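You operate a simulated robot arm through the tools that you are given. There is no shell and no other tool. Be economical: measure what you need, move in short steps, check, and stop when the job is done.

The job below is to be done with a simulated robot arm. You get a single attempt, and the scene is never put back.

TASK
Stand the spindle in its stand and push a seal on with the loader.
Fine: set the loader over the spindle's head, press the green button till a seal passes, put the loader back. Set down upright: seal loader.

Only the result counts: the job must be done as asked and must still hold three seconds after the hand-in. Knocking over, shifting, dropping, spilling or breaking anything else fails it. A push-on lid holds only when it is set on centred and level and pressed home; a screw cap is set on level and turned clockwise until tight.

THE ROBOT
A 6-joint arm with a two-finger parallel gripper, fixed in place. Base frame: the origin is at the foot of the arm, x ahead of it, y to its left, z up; the work surface is at about z = 770. Units: mm, rad, N and s.
With the tool pointing down near the work surface it reaches from about 240 to 640 mm from the base axis. Its first joint turns from -1.152 to 1.152 rad. Payload 2.7 kg.
The tool frame sits at the grasp point between the pads (the TCP): z along the fingers, y along the line on which they close. The tips reach 23 mm beyond it. Largest opening 94 mm; finger width 38, thickness 10; the body of the gripper, 54 by 96 mm, starts 39 mm behind the TCP.
Orientation is that of the tool frame in the base frame, as [roll, pitch, yaw] about the fixed x, y, z axes, in that order (R = Rz(yaw) Ry(pitch) Rx(roll)). With the fingers straight down and closing along the base's y, the tool's x points along the base's -x, its y along +y and its z along -z.

THE INTERFACE
- The arm moves only by the tool play_rows. Its argument "targets" is one flat list of numbers, 7 for each row, row after row: the opening in per cent of the stroke, from 0 (shut) to 100 (fully open), then the shift along the base's x, y, z in mm, then the turn, a rotation vector about the base's x, y, z in rad. In form: [gripper, tx, ty, tz, ax, ay, az, gripper, tx, ty, tz, ax, ay, az, ...]. A call has 1 to 20 rows; each row is the pose to reach, as a shift and turn from the pose commanded when the call began. Each row takes 0.2 s and may step no farther than 50 mm and 0.15 rad from the row before; otherwise, or with a gripper value out of range, the whole call is refused. A pose out of reach is approached as far as the arm can. The call stops where the force on the tool passes 70 N (or 10 N more than at its start, if that is more) or the arm is blocked; 0.2 s more then pass. Each finger travels about 45 mm/s and halts on what it meets, pressing with about 34 N; the grip force reading is that of the motor and also rises with nothing between the fingers. The clock runs only during rows and for 0.2 s after the last one: add rows that repeat a pose to give the fingers time. The reply holds the time, the measured pose of the TCP, the force on the tool along the base axes, the opening and the grip force, in the units named above and with some noise, with the torque about the TCP (base axes, N m) and any sound that the robot's microphone picked up.
- Cameras (640 x 400 px; columns grow to the right, rows downward): "scene" is fixed at [85.1, -457.5, 1384.1]; the picture's right is [0.53, -0.85, 0.00], its down [-0.63, -0.40, -0.67] and it looks along [0.56, 0.36, -0.74] (base axes); focal length 235 px, centre (320, 200). "wrist" rides on the gripper at [86, 16, -74] in the tool frame; the picture's right is [-0.18, 0.98, 0.00], its down [-0.58, -0.11, -0.81] and it looks along [-0.79, -0.15, 0.59] (tool axes); focal length 243 px, centre (320, 200). There is no depth. A picture from a camera that has moved, and an enlarged one, comes with that camera's place and axes in the base frame and with its lens.
- snapshot(camera): a new picture of that camera. The clock stands still meanwhile.
- close_up(camera, box): a new picture of the part [left, top, right, bottom] of that camera's present view, enlarged. The clock stands still meanwhile.
- close_job(): hands the job in; it is judged then, once.

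Work in short steps. Places have to be worked out from the pictures, the camera data and where the tool is seen: move nearer, look again, correct. Check each grasp and each placing, and mend what went wrong. You have 120 turns and 84 pictures in all, those below and enlarged ones among them. Open the gripper and draw the arm clear of the work before you hand the job in, unless the task says otherwise; then end with one line.

The tools are called after ">>>" by a JSON object that holds its "api" and its "payload". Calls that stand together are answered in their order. play_rows: Moves the arm, as the interface text tells. Its arguments: {"type":"object","properties":{"targets":{"type":"array"}},"required":["targets"]} The other tools are called the same way: snapshot (camera) takes a picture; close_up (camera, box) takes an enlarged picture of a part of a camera's view; close_job () hands the job in.

At the start:

```text
time: 0.0
tool_pos: [353.8, -80.1, 1162.7]
tcp_rot: [-3.14, 0.001, 3.141]
contact_force: [0.5, -0.1, -0.7]
moment: [0.03, 0.02, 0.0]
width: 94.0
finger_force: 0.0
```

scene: 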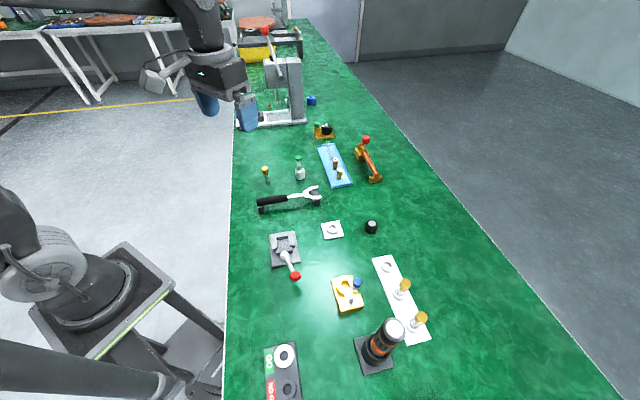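
wrist: 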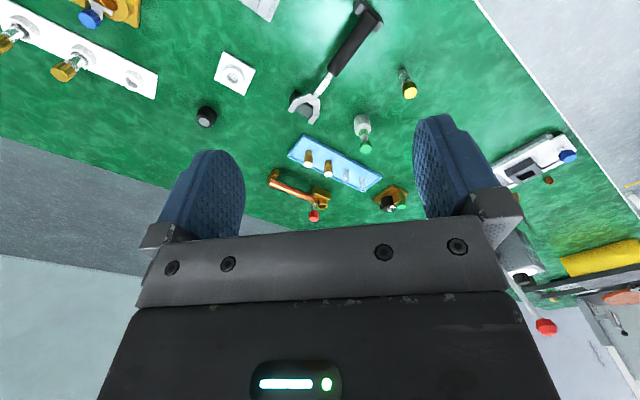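

I start by enlarging the scene to identify the spindle, stand, loader and button.

>>> {"api": "close_up", "payload": {"camera": "scene", "box": [230, 220, 450, 400]}}

>>> {"api": "close_up", "payload": {"camera": "scene", "box": [230, 90, 400, 240]}}

```text
2.22 times, centred on (340, 310) of scene
camera zoom: at [85.1, -457.5, 1384.1], right [0.53, -0.85, 0.0], down [-0.63, -0.4, -0.67], along [0.56, 0.36, -0.74], focal length 522 px, centre (276, -44)
```

zoom: 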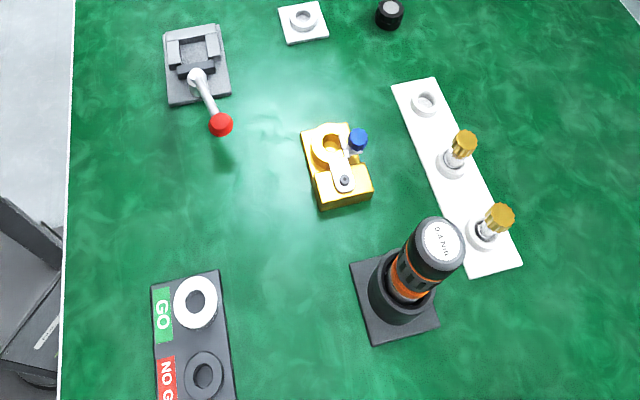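

```text
2.67 times, centred on (315, 165) of scene
camera zoom: at [85.1, -457.5, 1384.1], right [0.53, -0.85, 0.0], down [-0.63, -0.4, -0.67], along [0.56, 0.36, -0.74], focal length 626 px, centre (333, 293)
```

zoom: 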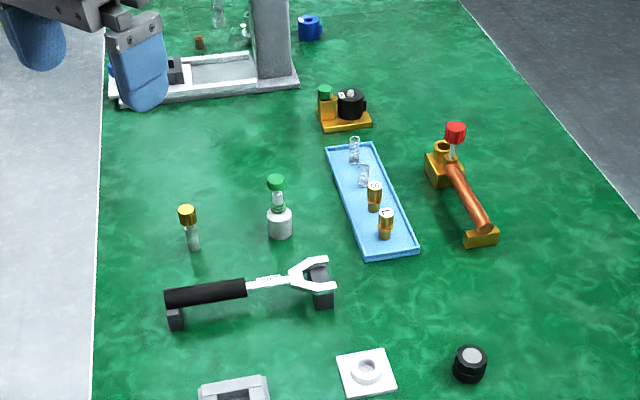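

Let me enlarge the wrist view for the green-topped object and the brass-headed sticks.

>>> {"api": "close_up", "payload": {"camera": "wrist", "box": [280, 50, 440, 150]}}

>>> {"api": "close_up", "payload": {"camera": "wrist", "box": [0, 0, 288, 180]}}

>>> {"api": "close_up", "payload": {"camera": "scene", "box": [240, 140, 340, 202]}}

>>> {"api": "close_up", "payload": {"camera": "scene", "box": [300, 100, 396, 160]}}

```text
4.00 times, centred on (360, 100) of wrist
camera zoom: at [268.3, -63.7, 1238.3], right [0.18, 0.98, 0.0], down [0.58, -0.11, 0.81], along [0.79, -0.15, -0.59], focal length 970 px, centre (160, 600)
```

zoom: 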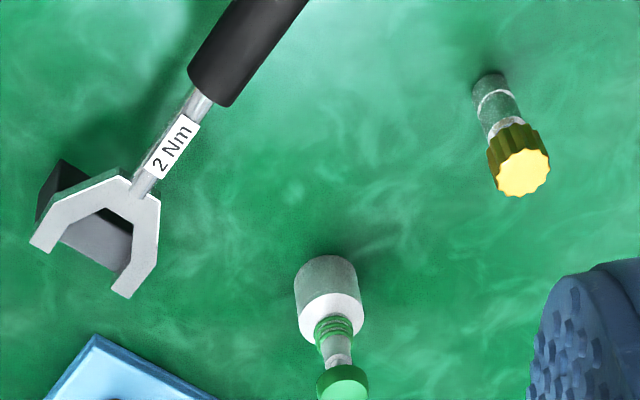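

```text
2.22 times, centred on (144, 90) of wrist
camera zoom: at [268.3, -63.7, 1238.3], right [0.18, 0.98, 0.0], down [0.58, -0.11, 0.81], along [0.79, -0.15, -0.59], focal length 539 px, centre (711, 444)
```

zoom: 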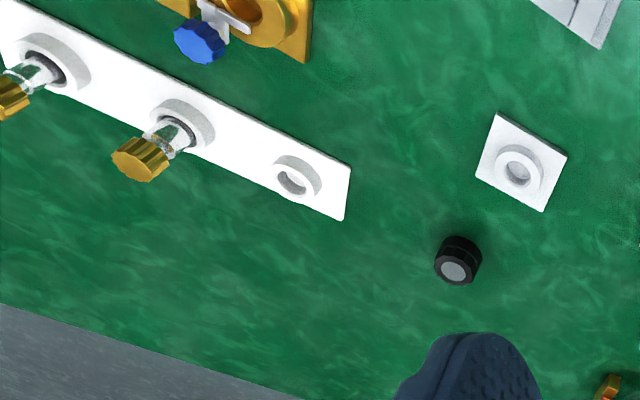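

```text
6.40 times, centred on (290, 171) of scene
camera zoom: at [85.1, -457.5, 1384.1], right [0.53, -0.85, 0.0], down [-0.63, -0.4, -0.67], along [0.56, 0.36, -0.74], focal length 1503 px, centre (512, 386)
```

zoom: 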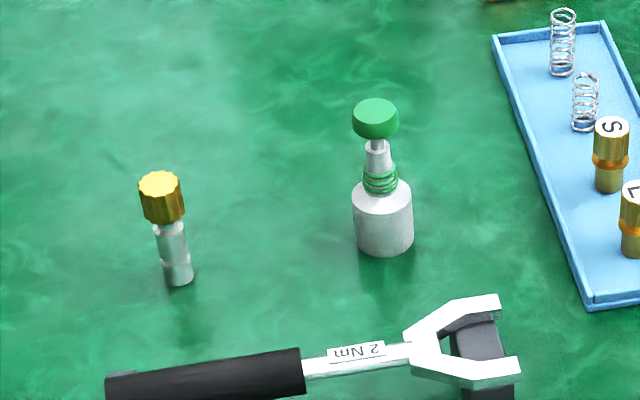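

```text
6.67 times, centred on (348, 130) of scene
camera zoom: at [85.1, -457.5, 1384.1], right [0.53, -0.85, 0.0], down [-0.63, -0.4, -0.67], along [0.56, 0.36, -0.74], focal length 1566 px, centre (133, 667)
```

zoom: 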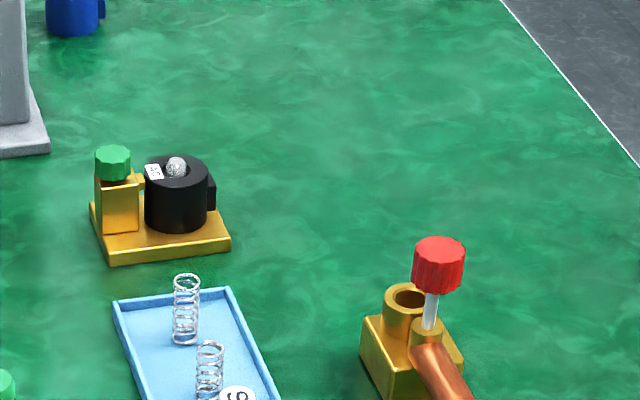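

The green-topped white body with green rings looks like the loader, and the loose brass-knobbed stem like the spindle; the white square with a ring may be its stand. I move nearer to look.

>>> {"api": "play_rows", "payload": {"targets": [100, 4, 24, -39, 0, 0, 0, 100, 8, 48, -78, 0, 0, 0, 100, 12, 72, -117, 0, 0, 0, 100, 17, 96, -156, 0, 0, 0, 100, 22, 120, -195, 0, 0, 0, 100, 26, 144, -234, 0, 0, 0, 100, 31, 168, -272, 0, 0, 0, 100, 31, 168, -272, 0, 0, 0]}}

>>> {"api": "snapshot", "payload": {"camera": "wrist"}}

```text
time: 1.8
tool_pos: [384.6, 86.8, 891.9]
tcp_rot: [-3.141, 0.0, -3.141]
contact_force: [0.8, -0.7, 0.1]
moment: [0.02, 0.0, 0.0]
width: 93.7
finger_force: 0.1
```

```text
75 pictures are left
camera wrist: at [298.6, 104.4, 966.3], right [0.18, 0.98, 0.0], down [0.58, -0.11, 0.81], along [0.79, -0.15, -0.59], focal length 243 px, centre (320, 200)
```

wrist: 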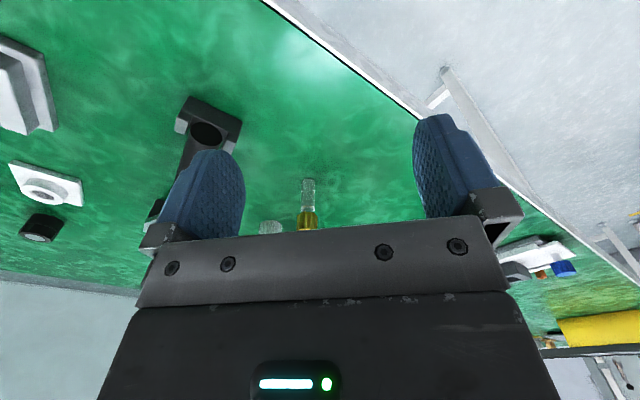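

The camera sees things best in its upper rows, so I raise and shift so the spindle falls there, then repeat for the loader.

>>> {"api": "play_rows", "payload": {"targets": [100, 31, -5, 30, 0, 0, 0, 100, 62, -10, 46, 0, 0, 0, 100, 94, -15, 46, 0, 0, 0, 100, 94, -15, 46, 0, 0, 0]}}

>>> {"api": "close_up", "payload": {"camera": "wrist", "box": [180, 20, 420, 230]}}

>>> {"api": "play_rows", "payload": {"targets": [100, 29, -32, 0, 0, 0, 0, 100, 58, -64, 0, 0, 0, 0, 100, 86, -95, 0, 0, 0, 0, 100, 86, -95, 0, 0, 0, 0]}}

>>> {"api": "close_up", "payload": {"camera": "wrist", "box": [180, 20, 420, 230]}}

```text
time: 2.8
tool_pos: [478.9, 72.0, 937.4]
tcp_rot: [-3.141, -0.001, -3.142]
contact_force: [0.6, -0.9, -0.2]
moment: [0.01, -0.02, 0.01]
width: 93.7
finger_force: 0.1
```

```text
1.90 times, centred on (300, 125) of wrist
camera zoom: at [393.4, 88.5, 1012.8], right [0.18, 0.98, 0.0], down [0.58, -0.11, 0.81], along [0.79, -0.15, -0.59], focal length 462 px, centre (358, 343)
```

zoom: 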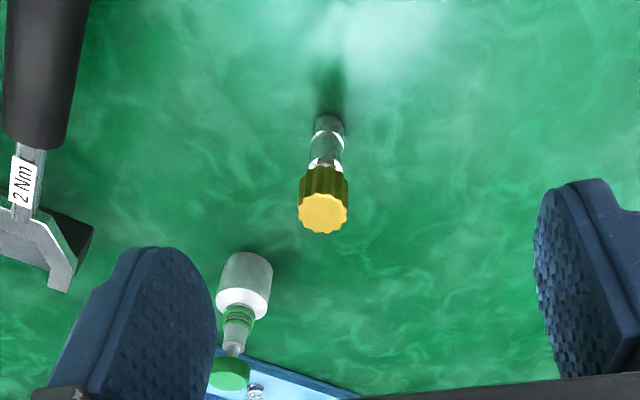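

```text
time: 3.8
tool_pos: [566.3, -22.0, 938.2]
tcp_rot: [-3.141, 0.001, -3.141]
contact_force: [0.2, -0.3, 0.3]
moment: [-0.01, 0.03, 0.02]
width: 94.3
finger_force: 0.1
```

```text
1.90 times, centred on (300, 125) of wrist
camera zoom: at [480.5, -6.1, 1012.9], right [0.18, 0.98, 0.0], down [0.58, -0.11, 0.81], along [0.79, -0.15, -0.59], focal length 462 px, centre (358, 343)
```

zoom: 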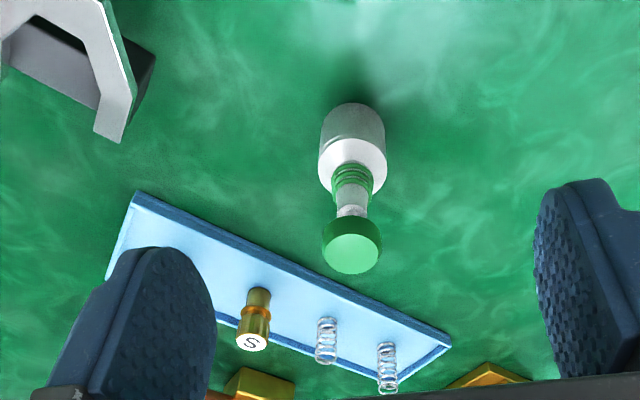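

Spindle is about (518, 49.5), 76 tall, loader about (614, -34), 98 tall. I need finer views of both, then of the stand.

>>> {"api": "close_up", "payload": {"camera": "wrist", "box": [280, 60, 376, 180]}}

>>> {"api": "play_rows", "payload": {"targets": [100, -29, 32, 0, 0, 0, 0, 100, -58, 64, 0, 0, 0, 0, 100, -86, 80, -20, 0, 0, 0, 100, -95, 75, -40, 0, 0, 0, 100, -95, 75, -40, 0, 0, 0]}}

>>> {"api": "close_up", "payload": {"camera": "wrist", "box": [260, 80, 380, 220]}}

```text
3.33 times, centred on (328, 120) of wrist
camera zoom: at [480.5, -6.1, 1012.9], right [0.18, 0.98, 0.0], down [0.58, -0.11, 0.81], along [0.79, -0.15, -0.59], focal length 809 px, centre (293, 467)
```

zoom: 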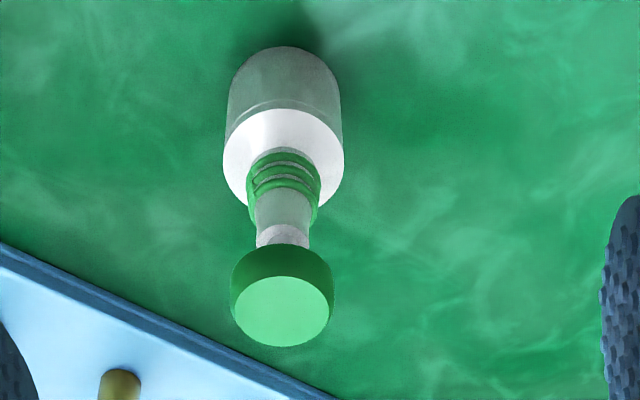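

```text
time: 5.0
tool_pos: [470.4, 53.2, 896.3]
tcp_rot: [-3.141, -0.002, 3.141]
contact_force: [-0.3, -0.7, -0.5]
moment: [0.03, 0.02, 0.02]
width: 94.1
finger_force: 0.1
```

```text
2.86 times, centred on (320, 150) of wrist
camera zoom: at [384.9, 68.9, 972.6], right [0.18, 0.98, 0.0], down [0.58, -0.11, 0.81], along [0.79, -0.15, -0.59], focal length 693 px, centre (320, 343)
```

zoom: 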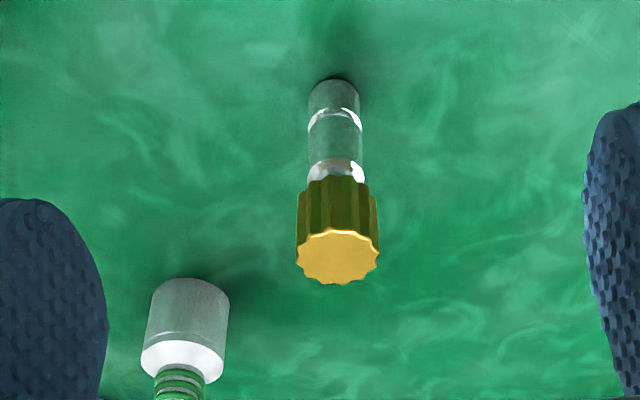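

Now over to the white square with the ring, to see the socket's size compared with knob (≈21 mm) and stem (≈15 mm).

>>> {"api": "play_rows", "payload": {"targets": [100, -10, -20, 30, 0, 0, 0, 100, -18, -65, 40, 0, 0, 0, 100, -26, -110, 40, 0, 0, 0, 100, -34, -155, 40, 0, 0, 0, 100, -42, -200, 40, 0, 0, 0, 100, -50, -245, 40, 0, 0, 0, 100, -50, -290, 30, 0, 0, 0, 100, -50, -304, 20, 0, 0, 0, 100, -50, -304, 20, 0, 0, 0]}}

>>> {"api": "snapshot", "payload": {"camera": "wrist"}}

>>> {"api": "close_up", "payload": {"camera": "wrist", "box": [250, 60, 410, 160]}}

```text
time: 7.0
tool_pos: [419.2, -252.0, 916.5]
tcp_rot: [3.141, -0.002, 3.141]
contact_force: [-0.2, -0.3, -0.2]
moment: [0.0, 0.0, 0.0]
width: 93.8
finger_force: 0.0
```

```text
70 pictures are left
camera wrist: at [333.8, -235.5, 991.9], right [0.18, 0.98, 0.0], down [0.58, -0.11, 0.81], along [0.79, -0.15, -0.59], focal length 243 px, centre (320, 200)
```

wrist: 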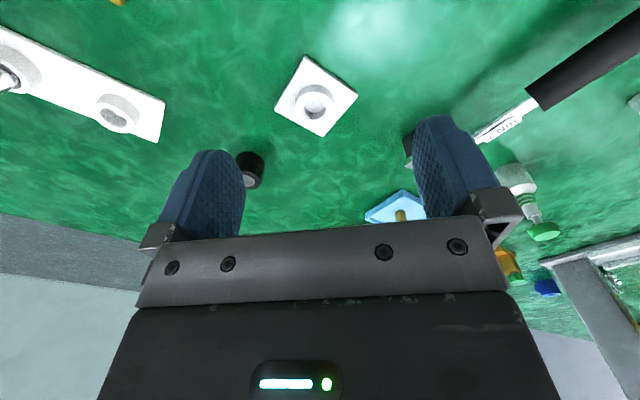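

```text
4.00 times, centred on (330, 110) of wrist
camera zoom: at [333.8, -235.5, 991.9], right [0.18, 0.98, 0.0], down [0.58, -0.11, 0.81], along [0.79, -0.15, -0.59], focal length 970 px, centre (280, 560)
```

zoom: 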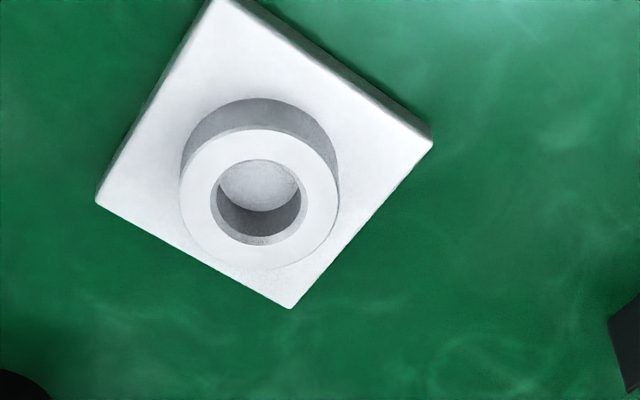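

The socket's hole is about 22 mm, at roughly (467, -266). I compare with the rack's occupied sockets.

>>> {"api": "close_up", "payload": {"camera": "scene", "box": [365, 250, 445, 345]}}

>>> {"api": "close_up", "payload": {"camera": "wrist", "box": [0, 20, 176, 150]}}

>>> {"api": "close_up", "payload": {"camera": "scene", "box": [250, 155, 282, 187]}}

>>> {"api": "close_up", "payload": {"camera": "scene", "box": [284, 150, 318, 184]}}

```text
4.21 times, centred on (405, 298) of scene
camera zoom: at [85.1, -457.6, 1384.1], right [0.53, -0.85, 0.0], down [-0.63, -0.4, -0.67], along [0.56, 0.36, -0.74], focal length 989 px, centre (-38, -210)
```

zoom: 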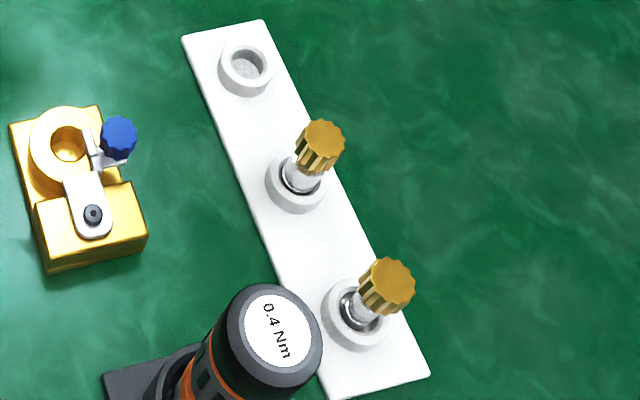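

```text
3.08 times, centred on (88, 85) of wrist
camera zoom: at [333.8, -235.5, 991.9], right [0.18, 0.98, 0.0], down [0.58, -0.11, 0.81], along [0.79, -0.15, -0.59], focal length 746 px, centre (1034, 554)
```

zoom: 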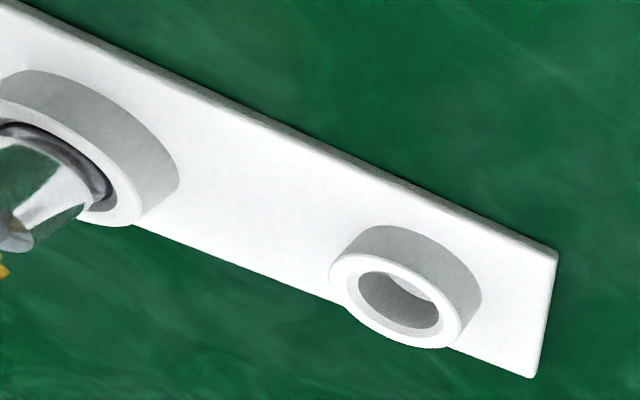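

```text
12.50 times, centred on (266, 171) of scene
camera zoom: at [85.1, -457.6, 1384.1], right [0.53, -0.85, 0.0], down [-0.63, -0.4, -0.67], along [0.56, 0.36, -0.74], focal length 2935 px, centre (995, 562)
```

zoom: 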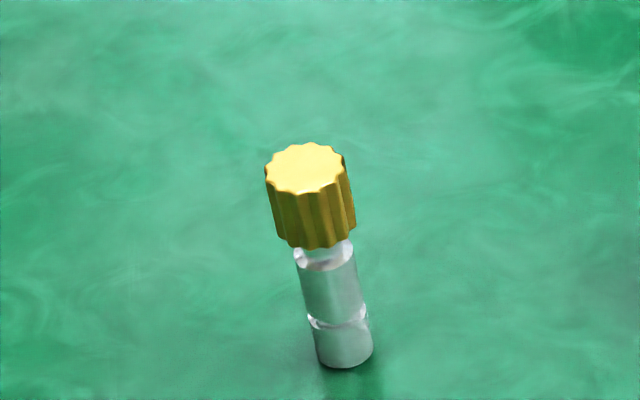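

```text
11.76 times, centred on (301, 167) of scene
camera zoom: at [85.1, -457.6, 1384.1], right [0.53, -0.85, 0.0], down [-0.63, -0.4, -0.67], along [0.56, 0.36, -0.74], focal length 2763 px, centre (544, 588)
```

zoom: 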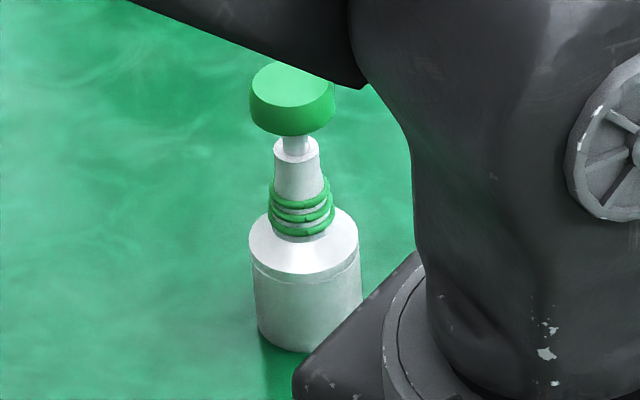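

The spindle has a seal groove near the plain tip, and the stand's bore is close to the knob's diameter, so it likely stands knob-down. I measure the bore more precisely.

>>> {"api": "close_up", "payload": {"camera": "wrist", "box": [294, 76, 342, 106]}}

>>> {"api": "play_rows", "payload": {"targets": [100, -20, -40, 0, 0, 0, 0, 100, -40, -80, 10, 0, 0, 0, 100, -60, -120, 20, 0, 0, 0, 100, -80, -155, 30, 0, 0, 0, 100, -80, -155, 30, 0, 0, 0]}}

>>> {"api": "snapshot", "payload": {"camera": "wrist"}}

```text
13.33 times, centred on (318, 91) of wrist
camera zoom: at [333.8, -235.5, 991.9], right [0.18, 0.98, 0.0], down [0.58, -0.11, 0.81], along [0.79, -0.15, -0.59], focal length 3235 px, centre (347, 1653)
```

zoom: 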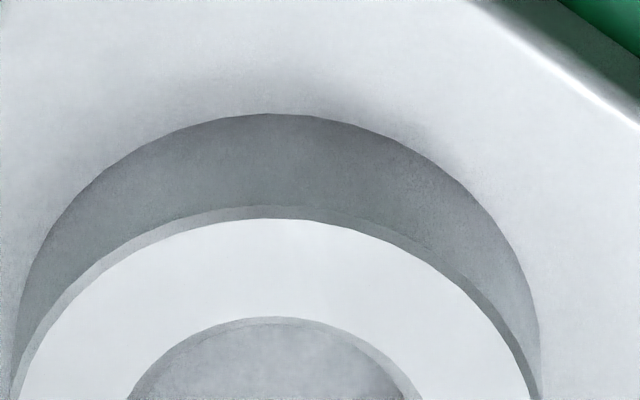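

```text
time: 8.2
tool_pos: [340.3, -405.9, 945.9]
tcp_rot: [3.142, 0.0, 3.142]
contact_force: [0.5, 1.0, -1.3]
moment: [-0.02, -0.01, -0.01]
width: 93.9
finger_force: 0.0
```

```text
63 pictures are left
camera wrist: at [254.6, -389.8, 1022.0], right [0.18, 0.98, 0.0], down [0.58, -0.11, 0.81], along [0.79, -0.15, -0.59], focal length 243 px, centre (320, 200)
```

wrist: 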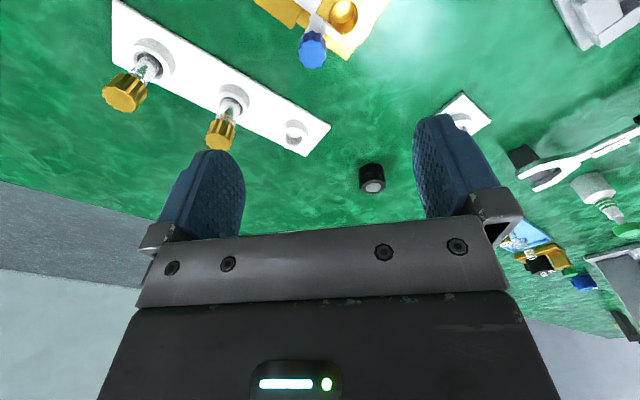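

>>> {"api": "close_up", "payload": {"camera": "wrist", "box": [100, 20, 340, 170]}}

>>> {"api": "close_up", "payload": {"camera": "wrist", "box": [104, 30, 184, 120]}}

```text
2.67 times, centred on (220, 95) of wrist
camera zoom: at [254.6, -389.8, 1022.0], right [0.18, 0.98, 0.0], down [0.58, -0.11, 0.81], along [0.79, -0.15, -0.59], focal length 647 px, centre (587, 480)
```

zoom: 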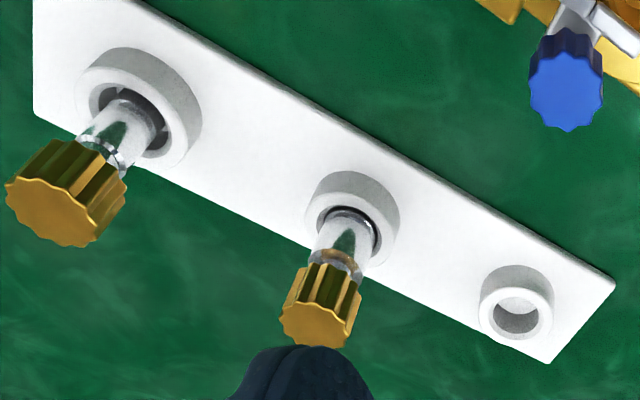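

```text
4.44 times, centred on (144, 75) of wrist
camera zoom: at [254.6, -389.8, 1022.0], right [0.18, 0.98, 0.0], down [0.58, -0.11, 0.81], along [0.79, -0.15, -0.59], focal length 1078 px, centre (1102, 756)
```

zoom: 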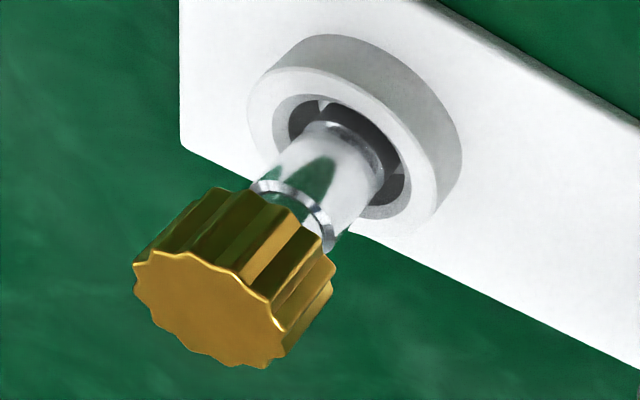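

The rack's knobs-up spindles already carry seals in sized seats; the single white plate is the stand. Next I look at the arm's wrist, since flipping the spindle needs a horizontal tool.

>>> {"api": "snapshot", "payload": {"camera": "scene"}}

```text
60 pictures are left
```

scene: 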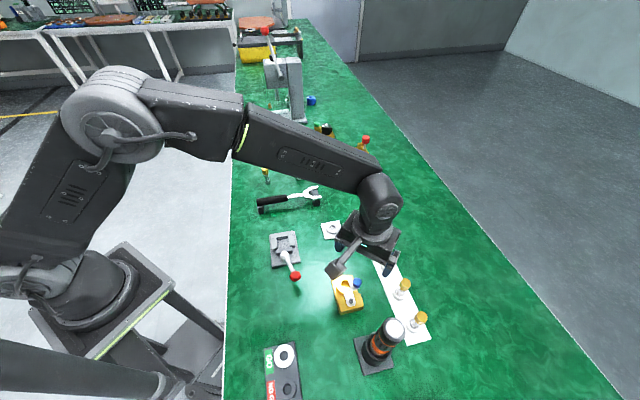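

The arm has a spherical wrist and a physical camera bracket, so I'll flip the spindle in two grips (lay it down, regrip, stand knob-down), with tool yaw turned by half a turn. First I turn the yaw while flying above the spindle.

>>> {"api": "play_rows", "payload": {"targets": [100, 5, 23, 2, 0, 0, 0.15, 100, 10, 46, 4, 0, 0, 0.3, 100, 15, 69, 6, 0, 0, 0.45, 100, 20, 92, 8, 0, 0, 0.6, 100, 25, 115, 10, 0, 0, 0.75, 100, 30, 138, 12, 0, 0, 0.9, 100, 35, 161, 14, 0, 0, 1.05, 100, 40, 184, 14, 0, 0, 1.2, 100, 45, 207, 14, 0, 0, 1.35, 100, 50, 230, 14, 0, 0, 1.5, 100, 55, 253, 14, 0, 0, 1.65, 100, 60, 276, 14, 0, 0, 1.8, 100, 65, 299, 14, 0, 0, 1.95, 100, 70, 322, 14, 0, 0, 2.1, 100, 75, 345, 14, 0, 0, 2.25, 100, 80, 368, 14, 0, 0, 2.4, 100, 85, 391, 14, 0, 0, 2.55, 100, 90, 414, 14, 0, 0, 2.7, 100, 95, 437, 14, 0, 0, 2.85, 100, 100, 455, 14, 0, 0, 3.0]}}

```text
time: 12.4
tool_pos: [439.7, 49.7, 960.6]
tcp_rot: [-3.141, 0.0, -0.14]
contact_force: [-1.3, -0.9, -0.2]
moment: [0.0, -0.02, 0.04]
width: 94.3
finger_force: 0.0
```

Yaw turn works. I finish the yaw and view the spindle from this side to refine its place.

>>> {"api": "play_rows", "payload": {"targets": [100, 40, 0, -5, 0, 0, 0.07, 100, 80, 0, -15, 0, 0, 0.14, 100, 115, 0, -25, 0, 0, 0.14, 100, 115, 0, -25, 0, 0, 0.14]}}

>>> {"api": "close_up", "payload": {"camera": "wrist", "box": [180, 20, 420, 230]}}

```text
time: 13.4
tool_pos: [553.7, 48.8, 936.3]
tcp_rot: [3.141, 0.002, -0.002]
contact_force: [-0.5, 0.5, -0.2]
moment: [0.01, -0.01, 0.01]
width: 94.1
finger_force: 0.1
```

```text
1.90 times, centred on (300, 125) of wrist
camera zoom: at [641.9, 33.2, 1011.3], right [-0.19, -0.98, 0.0], down [-0.58, 0.11, 0.81], along [-0.79, 0.15, -0.59], focal length 462 px, centre (358, 343)
```

zoom: 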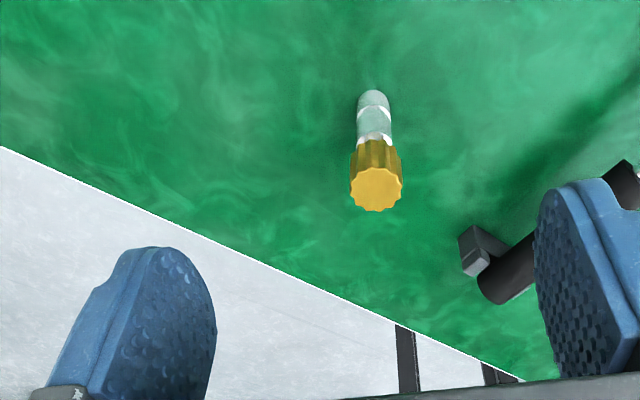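

Combining both views puts the spindle at (522, 48.5), about 71 tall, knob centred near z 829. I tilt 30° (wrist leaning outward), and come to a stand-off on the knob.

>>> {"api": "play_rows", "payload": {"targets": [100, 4, 0, -7, 0, 0.13, 0, 100, 8, 0, -14, 0, 0.26, 0, 100, 12, 0, -21, 0, 0.39, 0, 100, 14, 0, -28, 0, 0.52, 0, 100, 14, 0, -28, 0, 0.52, 0]}}

>>> {"api": "snapshot", "payload": {"camera": "wrist"}}

>>> {"api": "close_up", "payload": {"camera": "scene", "box": [230, 100, 360, 220]}}

```text
time: 14.6
tool_pos: [556.9, 46.5, 907.7]
tcp_rot: [-3.141, 0.52, -0.001]
contact_force: [1.0, -0.5, -0.6]
moment: [-0.04, -0.02, 0.0]
width: 94.2
finger_force: 0.0
out of reach, approached as far as the arm can: row 4, 5
```

```text
58 pictures are left
camera wrist: at [669.8, 30.8, 930.0], right [-0.16, -0.98, 0.09], down [-0.1, 0.11, 0.99], along [-0.98, 0.15, -0.12], focal length 243 px, centre (320, 200)
```

wrist: 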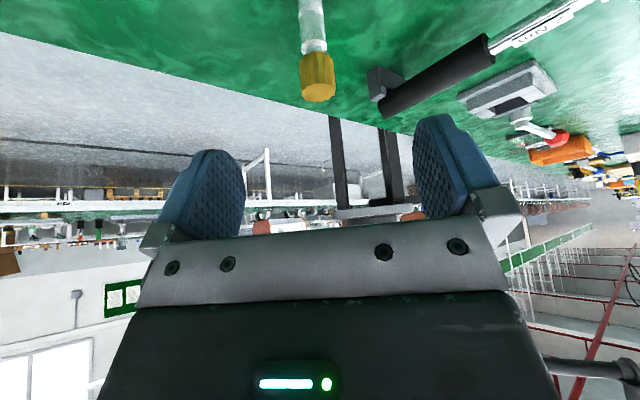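

```text
3.33 times, centred on (295, 160) of scene
camera zoom: at [85.1, -457.5, 1384.1], right [0.53, -0.85, 0.0], down [-0.63, -0.4, -0.67], along [0.56, 0.36, -0.74], focal length 783 px, centre (403, 333)
```

zoom: 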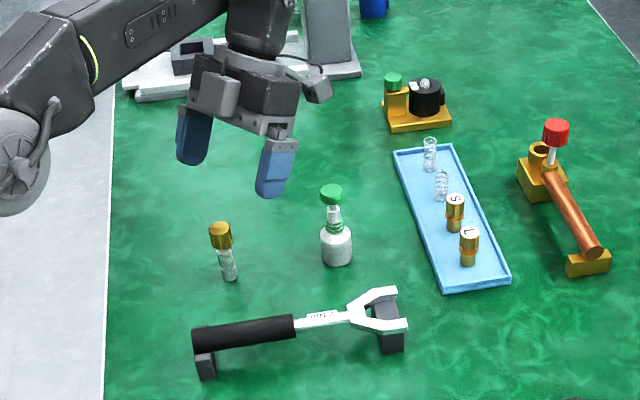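

Slightly beyond reach at the outer end, but the grasp point lies inward. I go half the way down and check the reading.

>>> {"api": "play_rows", "payload": {"targets": [100, -10, 1, -17, 0, 0, 0, 100, -20, 2, -34, 0, 0, 0, 100, -20, 2, -34, 0, 0, 0]}}

>>> {"api": "snapshot", "payload": {"camera": "wrist"}}

```text
time: 15.4
tool_pos: [536.0, 49.4, 873.3]
tcp_rot: [-3.141, 0.519, -0.001]
contact_force: [0.6, 0.1, -0.2]
moment: [-0.01, 0.02, -0.01]
width: 94.0
finger_force: 0.0
```

```text
56 pictures are left
camera wrist: at [649.2, 33.0, 896.7], right [-0.16, -0.98, 0.09], down [-0.1, 0.11, 0.99], along [-0.98, 0.15, -0.12], focal length 243 px, centre (320, 200)
```

wrist: 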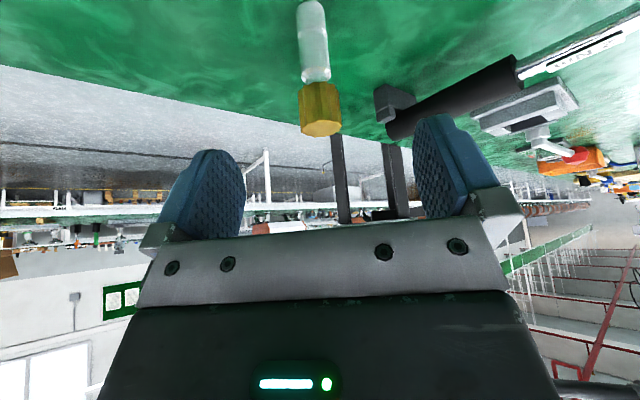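

Knob confirmed near (522, 48, 831). I go to the grasp point and close on the knob.

>>> {"api": "play_rows", "payload": {"targets": [100, -4, -0.7, -17, 0, 0, 0, 100, -8, -1.4, -34, 0, 0, 0, 100, -8, -1.4, -34, 0, 0, 0, 60, -8, -1.4, -34, 0, 0, 0, 30, -8, -1.4, -34, 0, 0, 0, 10, -8, -1.4, -34, 0, 0, 0, 10, -8, -1.4, -34, 0, 0, 0, 10, -8, -1.4, -34, 0, 0, 0, 10, -8, -1.4, -34, 0, 0, 0]}}

>>> {"api": "snapshot", "payload": {"camera": "wrist"}}

```text
time: 17.4
tool_pos: [528.9, 47.6, 838.8]
tcp_rot: [-3.141, 0.52, -0.003]
contact_force: [0.0, 0.6, -0.6]
moment: [0.01, 0.02, 0.04]
width: 22.9
finger_force: 34.1
```

```text
55 pictures are left
camera wrist: at [641.5, 31.6, 862.1], right [-0.16, -0.98, 0.09], down [-0.1, 0.11, 0.99], along [-0.98, 0.15, -0.12], focal length 243 px, centre (320, 200)
```

wrist: 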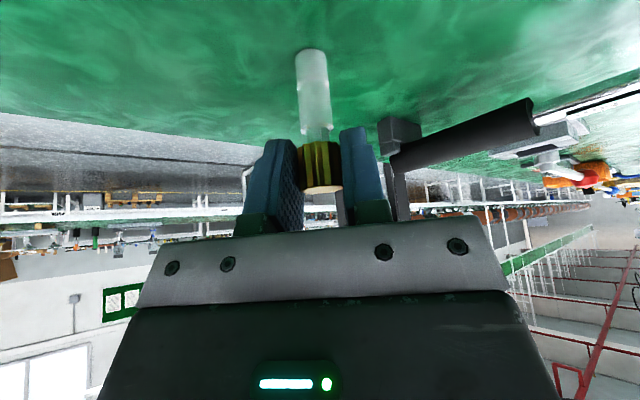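

The knob is held (22.9 mm), matching the stand's bore. I lift it, and tilt it by about 75° so the tip points outward.

>>> {"api": "play_rows", "payload": {"targets": [10, 0, 0, 20, 0, 0, 0, 10, 0, 0, 45, 0, 0, 0, 10, -3, 0, 50, 0, -0.14, 0, 10, -6, 0, 50, 0, -0.28, 0, 10, -9, 0, 50, 0, -0.42, 0, 10, -12, 0, 50, 0, -0.56, 0, 10, -15, 0, 50, 0, -0.7, 0, 10, -18, 0, 50, 0, -0.84, 0, 10, -21, 0, 50, 0, -0.98, 0, 10, -24, 0, 50, 0, -1.12, 0, 10, -27, 0, 50, 0, -1.22, 0, 10, -27, 0, 50, 0, -1.305, 0, 10, -27, 0, 50, 0, -1.305, 0]}}

>>> {"api": "snapshot", "payload": {"camera": "wrist"}}

>>> {"api": "close_up", "payload": {"camera": "scene", "box": [230, 100, 360, 220]}}

```text
time: 20.2
tool_pos: [510.3, 60.2, 897.6]
tcp_rot: [3.134, -0.762, -0.071]
contact_force: [-1.4, 3.1, -1.5]
moment: [-0.16, -0.11, -0.05]
width: 23.0
finger_force: 34.0
out of reach, approached as far as the arm can: row 9, 10, 11, 12, 13
```

```text
54 pictures are left
camera wrist: at [521.7, 45.8, 1011.8], right [-0.21, -0.97, -0.12], down [-0.97, 0.18, 0.18], along [-0.16, 0.16, -0.98], focal length 243 px, centre (320, 200)
```

wrist: 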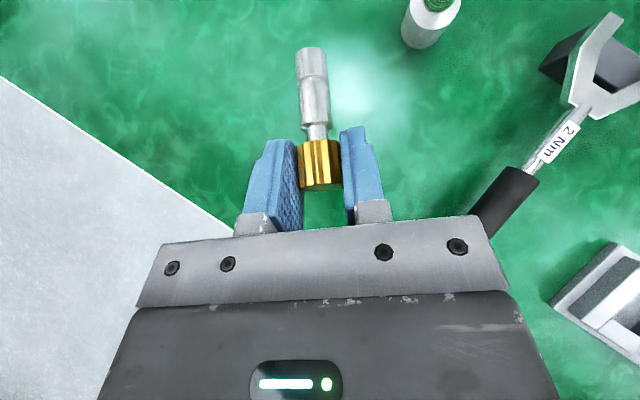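

```text
3.33 times, centred on (295, 160) of scene
camera zoom: at [85.1, -457.5, 1384.2], right [0.53, -0.85, 0.0], down [-0.63, -0.4, -0.67], along [0.56, 0.36, -0.74], focal length 783 px, centre (403, 333)
```

zoom: 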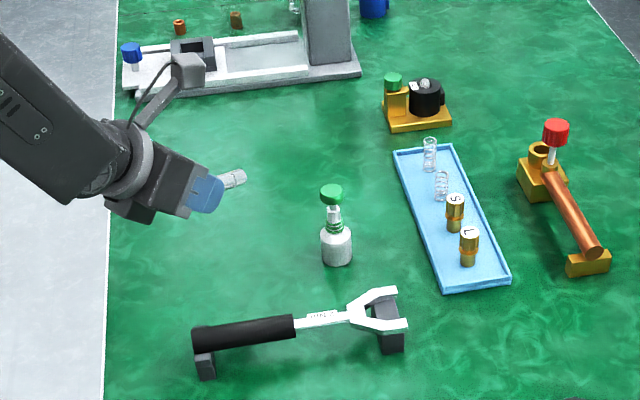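

The tilt plane isn't in the arm's radial plane, which brings the wrist near a singular pose. I turn the tool about the vertical into the radial plane, then lower a bit.

>>> {"api": "play_rows", "payload": {"targets": [10, 0, -2, 0, 0, 0, 0.09, 10, 0, -4, 0, 0, 0, 0.18, 10, 0, -4, 0, 0, 0, 0.18, 10, 0, -4, -20, 0, 0, 0.18, 10, 0, -4, -40, 0, 0, 0.18, 10, 0, -4, -40, 0, 0, 0.18]}}

```text
time: 21.6
tool_pos: [523.4, 130.8, 884.9]
tcp_rot: [3.068, -0.761, 0.174]
contact_force: [-1.1, 0.1, -0.8]
moment: [0.0, 0.06, 0.02]
width: 23.1
finger_force: 34.2
out of reach, approached as far as the arm can: row 1, 2, 3, 4, 5, 6
```

That pose sits at a wrist limit for outward tilts. Sideways tilts stay well away from it, so I turn the tool about the vertical so that it leans pointing toward -y.

>>> {"api": "play_rows", "payload": {"targets": [10, -2, -5, 15, 0, 0, -0.14, 10, -4, -10, 20, 0, 0, -0.28, 10, -6, -15, 20, 0, 0, -0.42, 10, -8, -20, 20, 0, 0, -0.56, 10, -10, -25, 20, 0, 0, -0.7, 10, -12, -30, 20, 0, 0, -0.84, 10, -14, -35, 20, 0, 0, -0.98, 10, -16, -40, 20, 0, 0, -1.12, 10, -18, -45, 20, 0, 0, -1.26, 10, -20, -50, 20, 0, 0, -1.4, 10, -22, -55, 20, 0, 0, -1.54, 10, -23, -60, 20, 0, 0, -1.68, 10, -23, -61, 20, 0, 0, -1.745, 10, -23, -61, 20, 0, 0, -1.745]}}

>>> {"api": "close_up", "payload": {"camera": "scene", "box": [200, 70, 360, 220]}}

```text
time: 24.6
tool_pos: [500.4, 67.9, 903.6]
tcp_rot: [3.068, -0.761, -1.571]
contact_force: [0.2, 0.1, -0.3]
moment: [0.04, 0.0, 0.03]
width: 23.2
finger_force: 34.2
```

```text
2.67 times, centred on (280, 145) of scene
camera zoom: at [85.1, -457.5, 1384.1], right [0.53, -0.85, 0.0], down [-0.63, -0.4, -0.67], along [0.56, 0.36, -0.74], focal length 626 px, centre (427, 347)
```

zoom: 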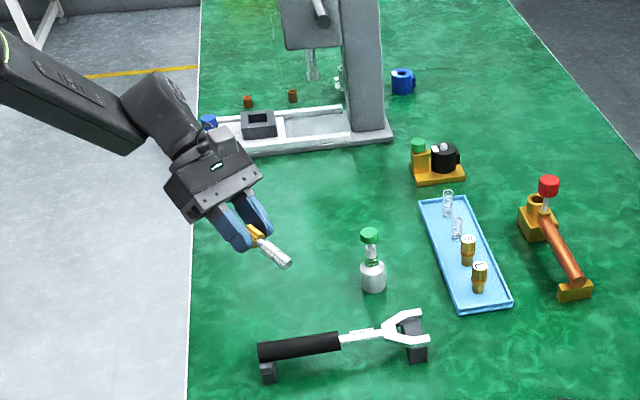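

The sideways lean works. I increase the lean to 60° (spindle level) and lower toward the table.

>>> {"api": "play_rows", "payload": {"targets": [10, 0, 0, -10, -0.1, -0.018, 0.017, 10, 0, 0, -25, -0.2, -0.036, 0.034, 10, 0, 0, -45, -0.286, -0.053, 0.051, 10, 0, 0, -65, -0.286, -0.053, 0.051, 10, 0, 0, -85, -0.286, -0.053, 0.051, 10, 0, 0, -95, -0.286, -0.053, 0.051, 10, 0, 0, -95, -0.286, -0.053, 0.051]}}

>>> {"api": "close_up", "payload": {"camera": "scene", "box": [220, 100, 340, 210]}}

>>> {"api": "snapshot", "payload": {"camera": "wrist"}}

```text
time: 26.2
tool_pos: [500.6, 67.5, 808.4]
tcp_rot: [-3.124, -1.046, -1.589]
contact_force: [0.2, -0.5, -1.0]
moment: [0.02, 0.01, 0.0]
width: 22.7
finger_force: 34.5
```

```text
3.64 times, centred on (280, 155) of scene
camera zoom: at [85.1, -457.5, 1384.1], right [0.53, -0.85, 0.0], down [-0.63, -0.4, -0.67], along [0.56, 0.36, -0.74], focal length 854 px, centre (466, 364)
```

zoom: 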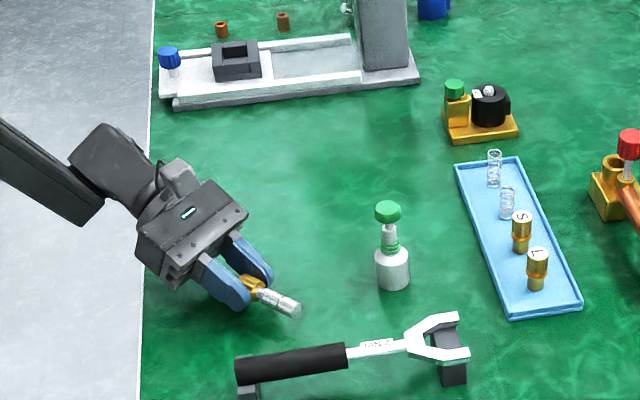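

```text
50 pictures are left
camera wrist: at [484.4, 89.2, 920.5], right [-0.98, 0.1, -0.17], down [0.11, 0.99, -0.1], along [0.16, -0.12, -0.98], focal length 243 px, centre (320, 200)
```

wrist: 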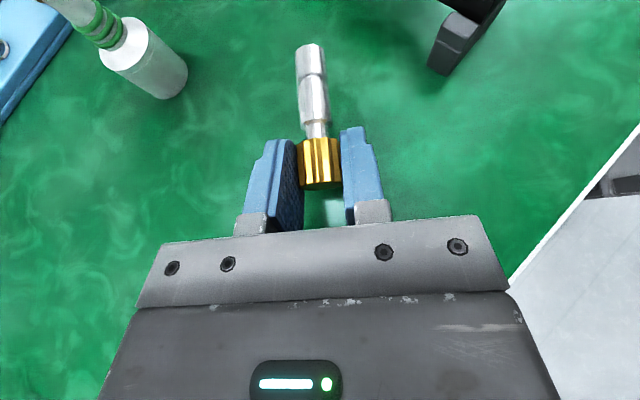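

The spindle is held level, knob toward the wrist. I lower in small steps, watching the force.

>>> {"api": "play_rows", "payload": {"targets": [10, 0, 0, -4, 0, 0, 0, 10, 0, 0, -8, 0, 0, 0, 10, 0, 0, -11, 0, 0, 0, 10, 0, 0, -13, 0, 0, 0, 10, 0, 0, -13, 0, 0, 0]}}

>>> {"api": "close_up", "payload": {"camera": "scene", "box": [250, 140, 310, 190]}}

```text
time: 27.4
tool_pos: [501.6, 67.0, 798.2]
tcp_rot: [-3.12, -1.049, -1.594]
contact_force: [-9.5, 3.2, 27.6]
moment: [-0.19, 0.69, -0.1]
width: 23.0
finger_force: 34.6
```

```text
8.00 times, centred on (280, 165) of scene
camera zoom: at [84.5, -457.5, 1384.2], right [0.53, -0.85, 0.0], down [-0.63, -0.4, -0.67], along [0.56, 0.36, -0.74], focal length 1879 px, centre (640, 480)
```

zoom: 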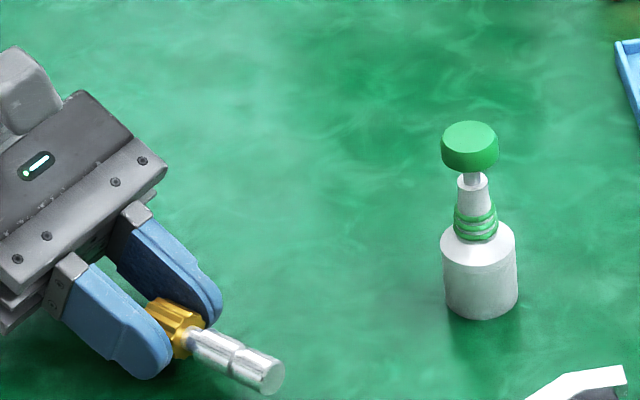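

Finger corners touch at z≈798, leaving about an 11 mm gap. I ease the lean to 45° so the tip rests on the table before release.

>>> {"api": "play_rows", "payload": {"targets": [10, 0, 0, 10, 0.13, 0, 0, 10, 0, 0, 12, 0.26, 0, 0, 10, 0, 0, 12, 0.26, 0, 0, 10, 0, 0, 9, 0.26, 0, 0, 10, 0, 0, 7, 0.26, 0, 0, 10, 0, 0, 6, 0.26, 0, 0]}}

>>> {"api": "close_up", "payload": {"camera": "scene", "box": [250, 140, 310, 190]}}

```text
time: 28.8
tool_pos: [500.6, 68.0, 802.9]
tcp_rot: [-3.131, -0.788, -1.587]
contact_force: [-4.9, 0.7, 14.0]
moment: [-0.95, 0.19, -0.33]
width: 23.0
finger_force: 34.0
```

```text
8.00 times, centred on (280, 165) of scene
camera zoom: at [84.8, -457.5, 1384.2], right [0.53, -0.85, 0.0], down [-0.63, -0.4, -0.67], along [0.56, 0.36, -0.74], focal length 1879 px, centre (640, 480)
```

zoom: 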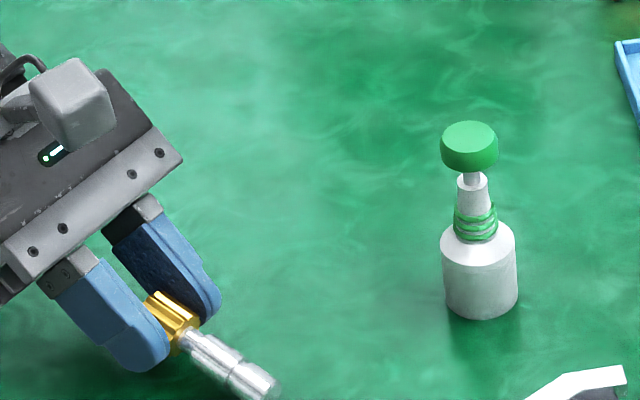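

Tip is touching the table (14 N). I open a little so the fingers still fence the knob, and look.

>>> {"api": "play_rows", "payload": {"targets": [30, 0, 0, 0, 0, 0, 0, 32, 0, 0, 0, 0, 0, 0, 34, 0, 0, 0, 0, 0, 0, 34, 0, 0, 0, 0, 0, 0, 34, 0, 0, 0, 0, 0, 0]}}

>>> {"api": "snapshot", "payload": {"camera": "wrist"}}

```text
time: 30.0
tool_pos: [500.0, 69.0, 802.0]
tcp_rot: [-3.13, -0.785, -1.585]
contact_force: [0.3, -1.2, -0.2]
moment: [0.0, -0.01, 0.01]
width: 32.2
finger_force: 0.1
```

```text
47 pictures are left
camera wrist: at [484.2, 59.9, 915.8], right [-0.98, 0.14, -0.14], down [0.11, 0.98, 0.16], along [0.16, 0.14, -0.98], focal length 243 px, centre (320, 200)
```

wrist: 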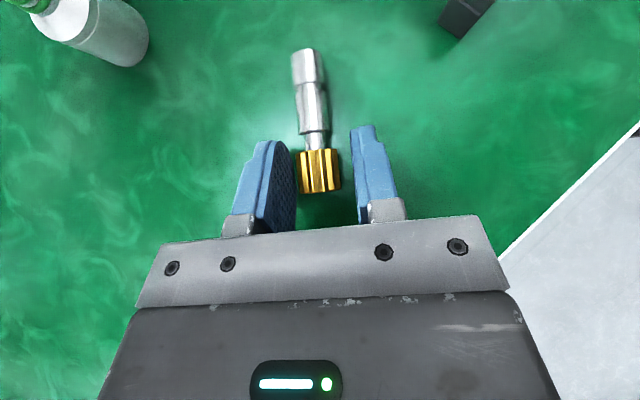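

The spindle lies along y: knob end near (505, 74), tip near (503, 0). I rise, lean the tool to +8°, and stop above its shaft at y≈21.

>>> {"api": "play_rows", "payload": {"targets": [60, 0, 0, 15, 0, 0, 0, 60, 0, 0, 45, 0, 0, 0, 60, 0, -5, 68, 0.13, 0, 0, 60, 1, -12, 68, 0.26, 0, 0, 60, 2, -19, 68, 0.39, 0, 0, 60, 3, -26, 68, 0.52, 0, 0, 60, 4, -33, 68, 0.65, 0, 0, 60, 4, -40, 68, 0.79, 0, 0, 60, 4, -49, 68, 0.925, 0.013, 0, 60, 4, -49, 68, 0.925, 0.013, 0]}}

>>> {"api": "snapshot", "payload": {"camera": "wrist"}}

>>> {"api": "close_up", "payload": {"camera": "scene", "box": [230, 120, 326, 210]}}

```text
time: 32.2
tool_pos: [503.1, 19.0, 869.5]
tcp_rot: [3.129, 0.141, -1.576]
contact_force: [-0.3, -0.6, 0.7]
moment: [-0.03, 0.03, -0.02]
width: 56.4
finger_force: 0.1
```

```text
46 pictures are left
camera wrist: at [489.5, -76.8, 932.1], right [-0.98, 0.19, 0.04], down [0.12, 0.46, 0.88], along [0.15, 0.87, -0.48], focal length 243 px, centre (320, 200)
```

wrist: 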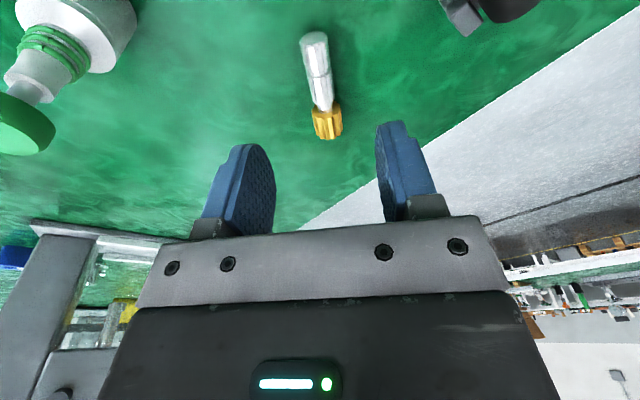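

```text
4.44 times, centred on (278, 165) of scene
camera zoom: at [85.1, -457.5, 1384.1], right [0.53, -0.85, 0.0], down [-0.63, -0.4, -0.67], along [0.56, 0.36, -0.74], focal length 1044 px, centre (507, 356)
```

zoom: 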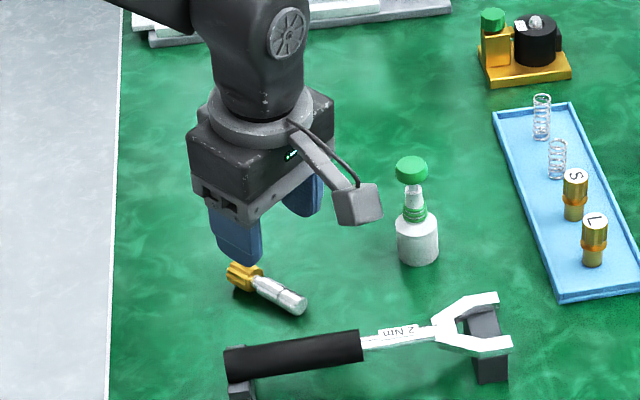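

Shaft centre is around x=504, as planned. I descend and close on the shaft.

>>> {"api": "play_rows", "payload": {"targets": [60, 1, 0, -30, 0, 0, 0, 60, 1, 0, -55, 0, 0, 0, 60, 1, 0, -68, 0, 0, 0, 60, 1, 0, -72.5, 0, 0, 0, 60, 1, 0, -72.5, 0, 0, 0, 30, 1, 0, -72.5, 0, 0, 0, 5, 1, 0, -72.5, 0, 0, 0, 5, 1, 0, -72.5, 0, 0, 0, 5, 1, 0, -72.5, 0, 0, 0, 5, 1, 0, -72.5, 0, 0, 0]}}

>>> {"api": "snapshot", "payload": {"camera": "wrist"}}

```text
time: 34.4
tool_pos: [504.9, 18.4, 797.4]
tcp_rot: [3.129, 0.138, -1.574]
contact_force: [-2.0, 0.2, 2.2]
moment: [0.02, 0.04, 0.03]
width: 16.2
finger_force: 34.1
```

```text
44 pictures are left
camera wrist: at [490.4, -76.6, 859.7], right [-0.98, 0.19, 0.04], down [0.12, 0.46, 0.88], along [0.15, 0.87, -0.48], focal length 243 px, centre (320, 200)
```

wrist: 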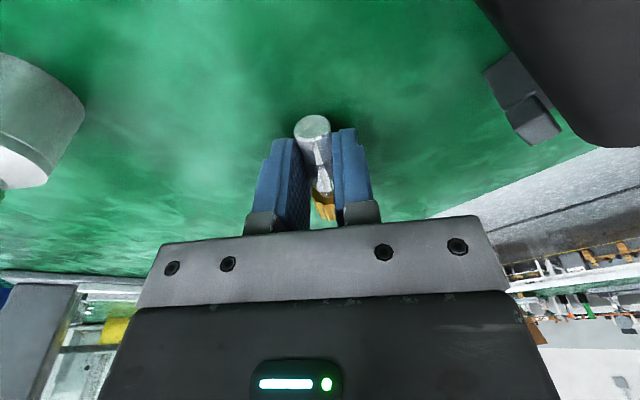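

Shaft held (16.2 mm). I lift and rotate by about 93° so that the knob points down; I'll stand it on the free table here first and regrip from above, since the stand is surrounded by other things.

>>> {"api": "play_rows", "payload": {"targets": [5, 0, 0, 25, 0, 0, 0, 5, 0, 0, 60, 0, 0, 0, 5, 0, 5, 80, -0.14, 0, 0, 5, 0, 10, 80, -0.28, 0, 0, 5, 0, 15, 80, -0.42, 0, 0, 5, 0, 20, 80, -0.56, 0, 0, 5, 0, 25, 80, -0.7, 0, 0, 5, 0, 30, 80, -0.84, 0, 0, 5, 0, 35, 80, -0.98, 0, 0, 5, 0, 40, 80, -1.12, 0, 0, 5, 0, 45, 80, -1.26, 0, 0, 5, 0, 50, 80, -1.4, 0, 0, 5, 0, 50, 80, -1.54, 0, 0, 5, 0, 50, 80, -1.626, 0, 0, 5, 0, 50, 80, -1.626, 0, 0]}}

>>> {"api": "snapshot", "payload": {"camera": "wrist"}}

>>> {"api": "close_up", "payload": {"camera": "scene", "box": [230, 100, 326, 190]}}

```text
time: 37.6
tool_pos: [505.4, 69.3, 876.6]
tcp_rot: [-3.081, -1.488, -1.644]
contact_force: [-0.5, 0.1, -1.4]
moment: [0.01, -0.02, 0.0]
width: 15.7
finger_force: 34.4
```

```text
43 pictures are left
camera wrist: at [490.6, 136.8, 970.0], right [-0.98, 0.03, -0.19], down [0.12, 0.85, -0.51], along [0.15, -0.53, -0.84], focal length 243 px, centre (320, 200)
```

wrist: 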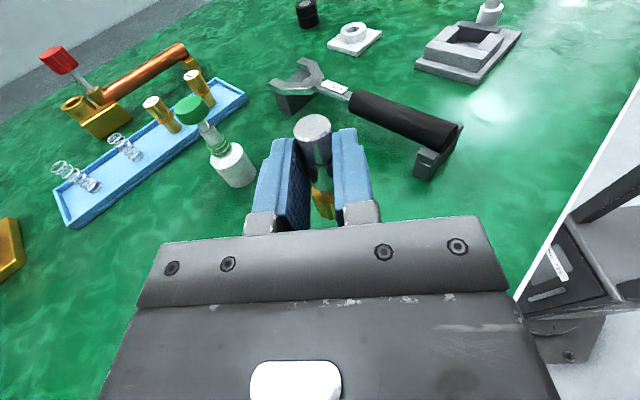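

```text
4.44 times, centred on (278, 145) of scene
camera zoom: at [85.2, -457.5, 1384.1], right [0.53, -0.85, 0.0], down [-0.63, -0.4, -0.67], along [0.56, 0.36, -0.74], focal length 1044 px, centre (507, 444)
```

zoom: 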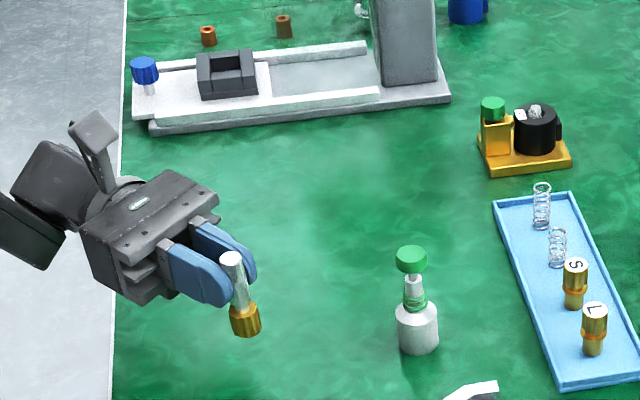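

Spindle hangs upright, knob down. I lower it to the table in small steps until a light touch.

>>> {"api": "play_rows", "payload": {"targets": [5, 0, 0, -20, 0, 0, 0, 5, 0, 0, -38, 0, 0, 0, 5, 0, 0, -46, 0, 0, 0, 5, 0, 0, -48, 0, 0, 0, 5, 0, 0, -49.5, 0, 0, 0, 5, 0, 0, -51, 0, 0, 0]}}

>>> {"api": "close_up", "payload": {"camera": "scene", "box": [245, 140, 293, 185]}}

```text
time: 39.0
tool_pos: [505.5, 68.9, 825.5]
tcp_rot: [-3.083, -1.488, -1.639]
contact_force: [0.4, 0.2, -0.6]
moment: [0.02, 0.02, -0.04]
width: 16.1
finger_force: 33.7
```

```text
8.89 times, centred on (269, 162) of scene
camera zoom: at [85.1, -457.5, 1384.1], right [0.53, -0.85, 0.0], down [-0.63, -0.4, -0.67], along [0.56, 0.36, -0.74], focal length 2087 px, centre (773, 533)
```

zoom: 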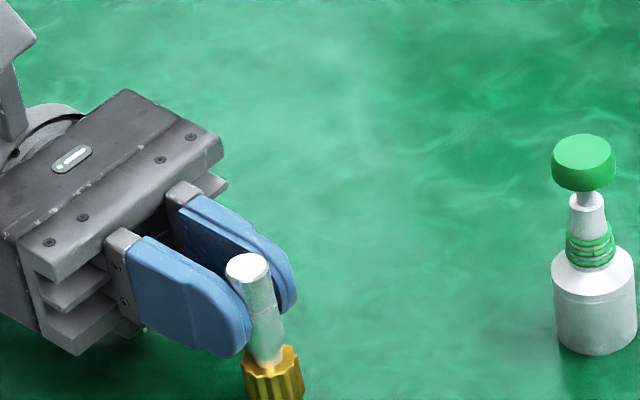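

Still no touch; I continue down in 1 mm steps.

>>> {"api": "play_rows", "payload": {"targets": [5, 0, 0, -1, 0, 0, 0, 5, 0, 0, -2, 0, 0, 0, 5, 0, 0, -3, 0, 0, 0, 5, 0, 0, -3, 0, 0, 0]}}

```text
time: 40.0
tool_pos: [506.1, 69.0, 821.8]
tcp_rot: [-3.086, -1.488, -1.637]
contact_force: [-0.7, 0.0, -0.3]
moment: [0.0, 0.06, -0.01]
width: 15.9
finger_force: 34.1
```

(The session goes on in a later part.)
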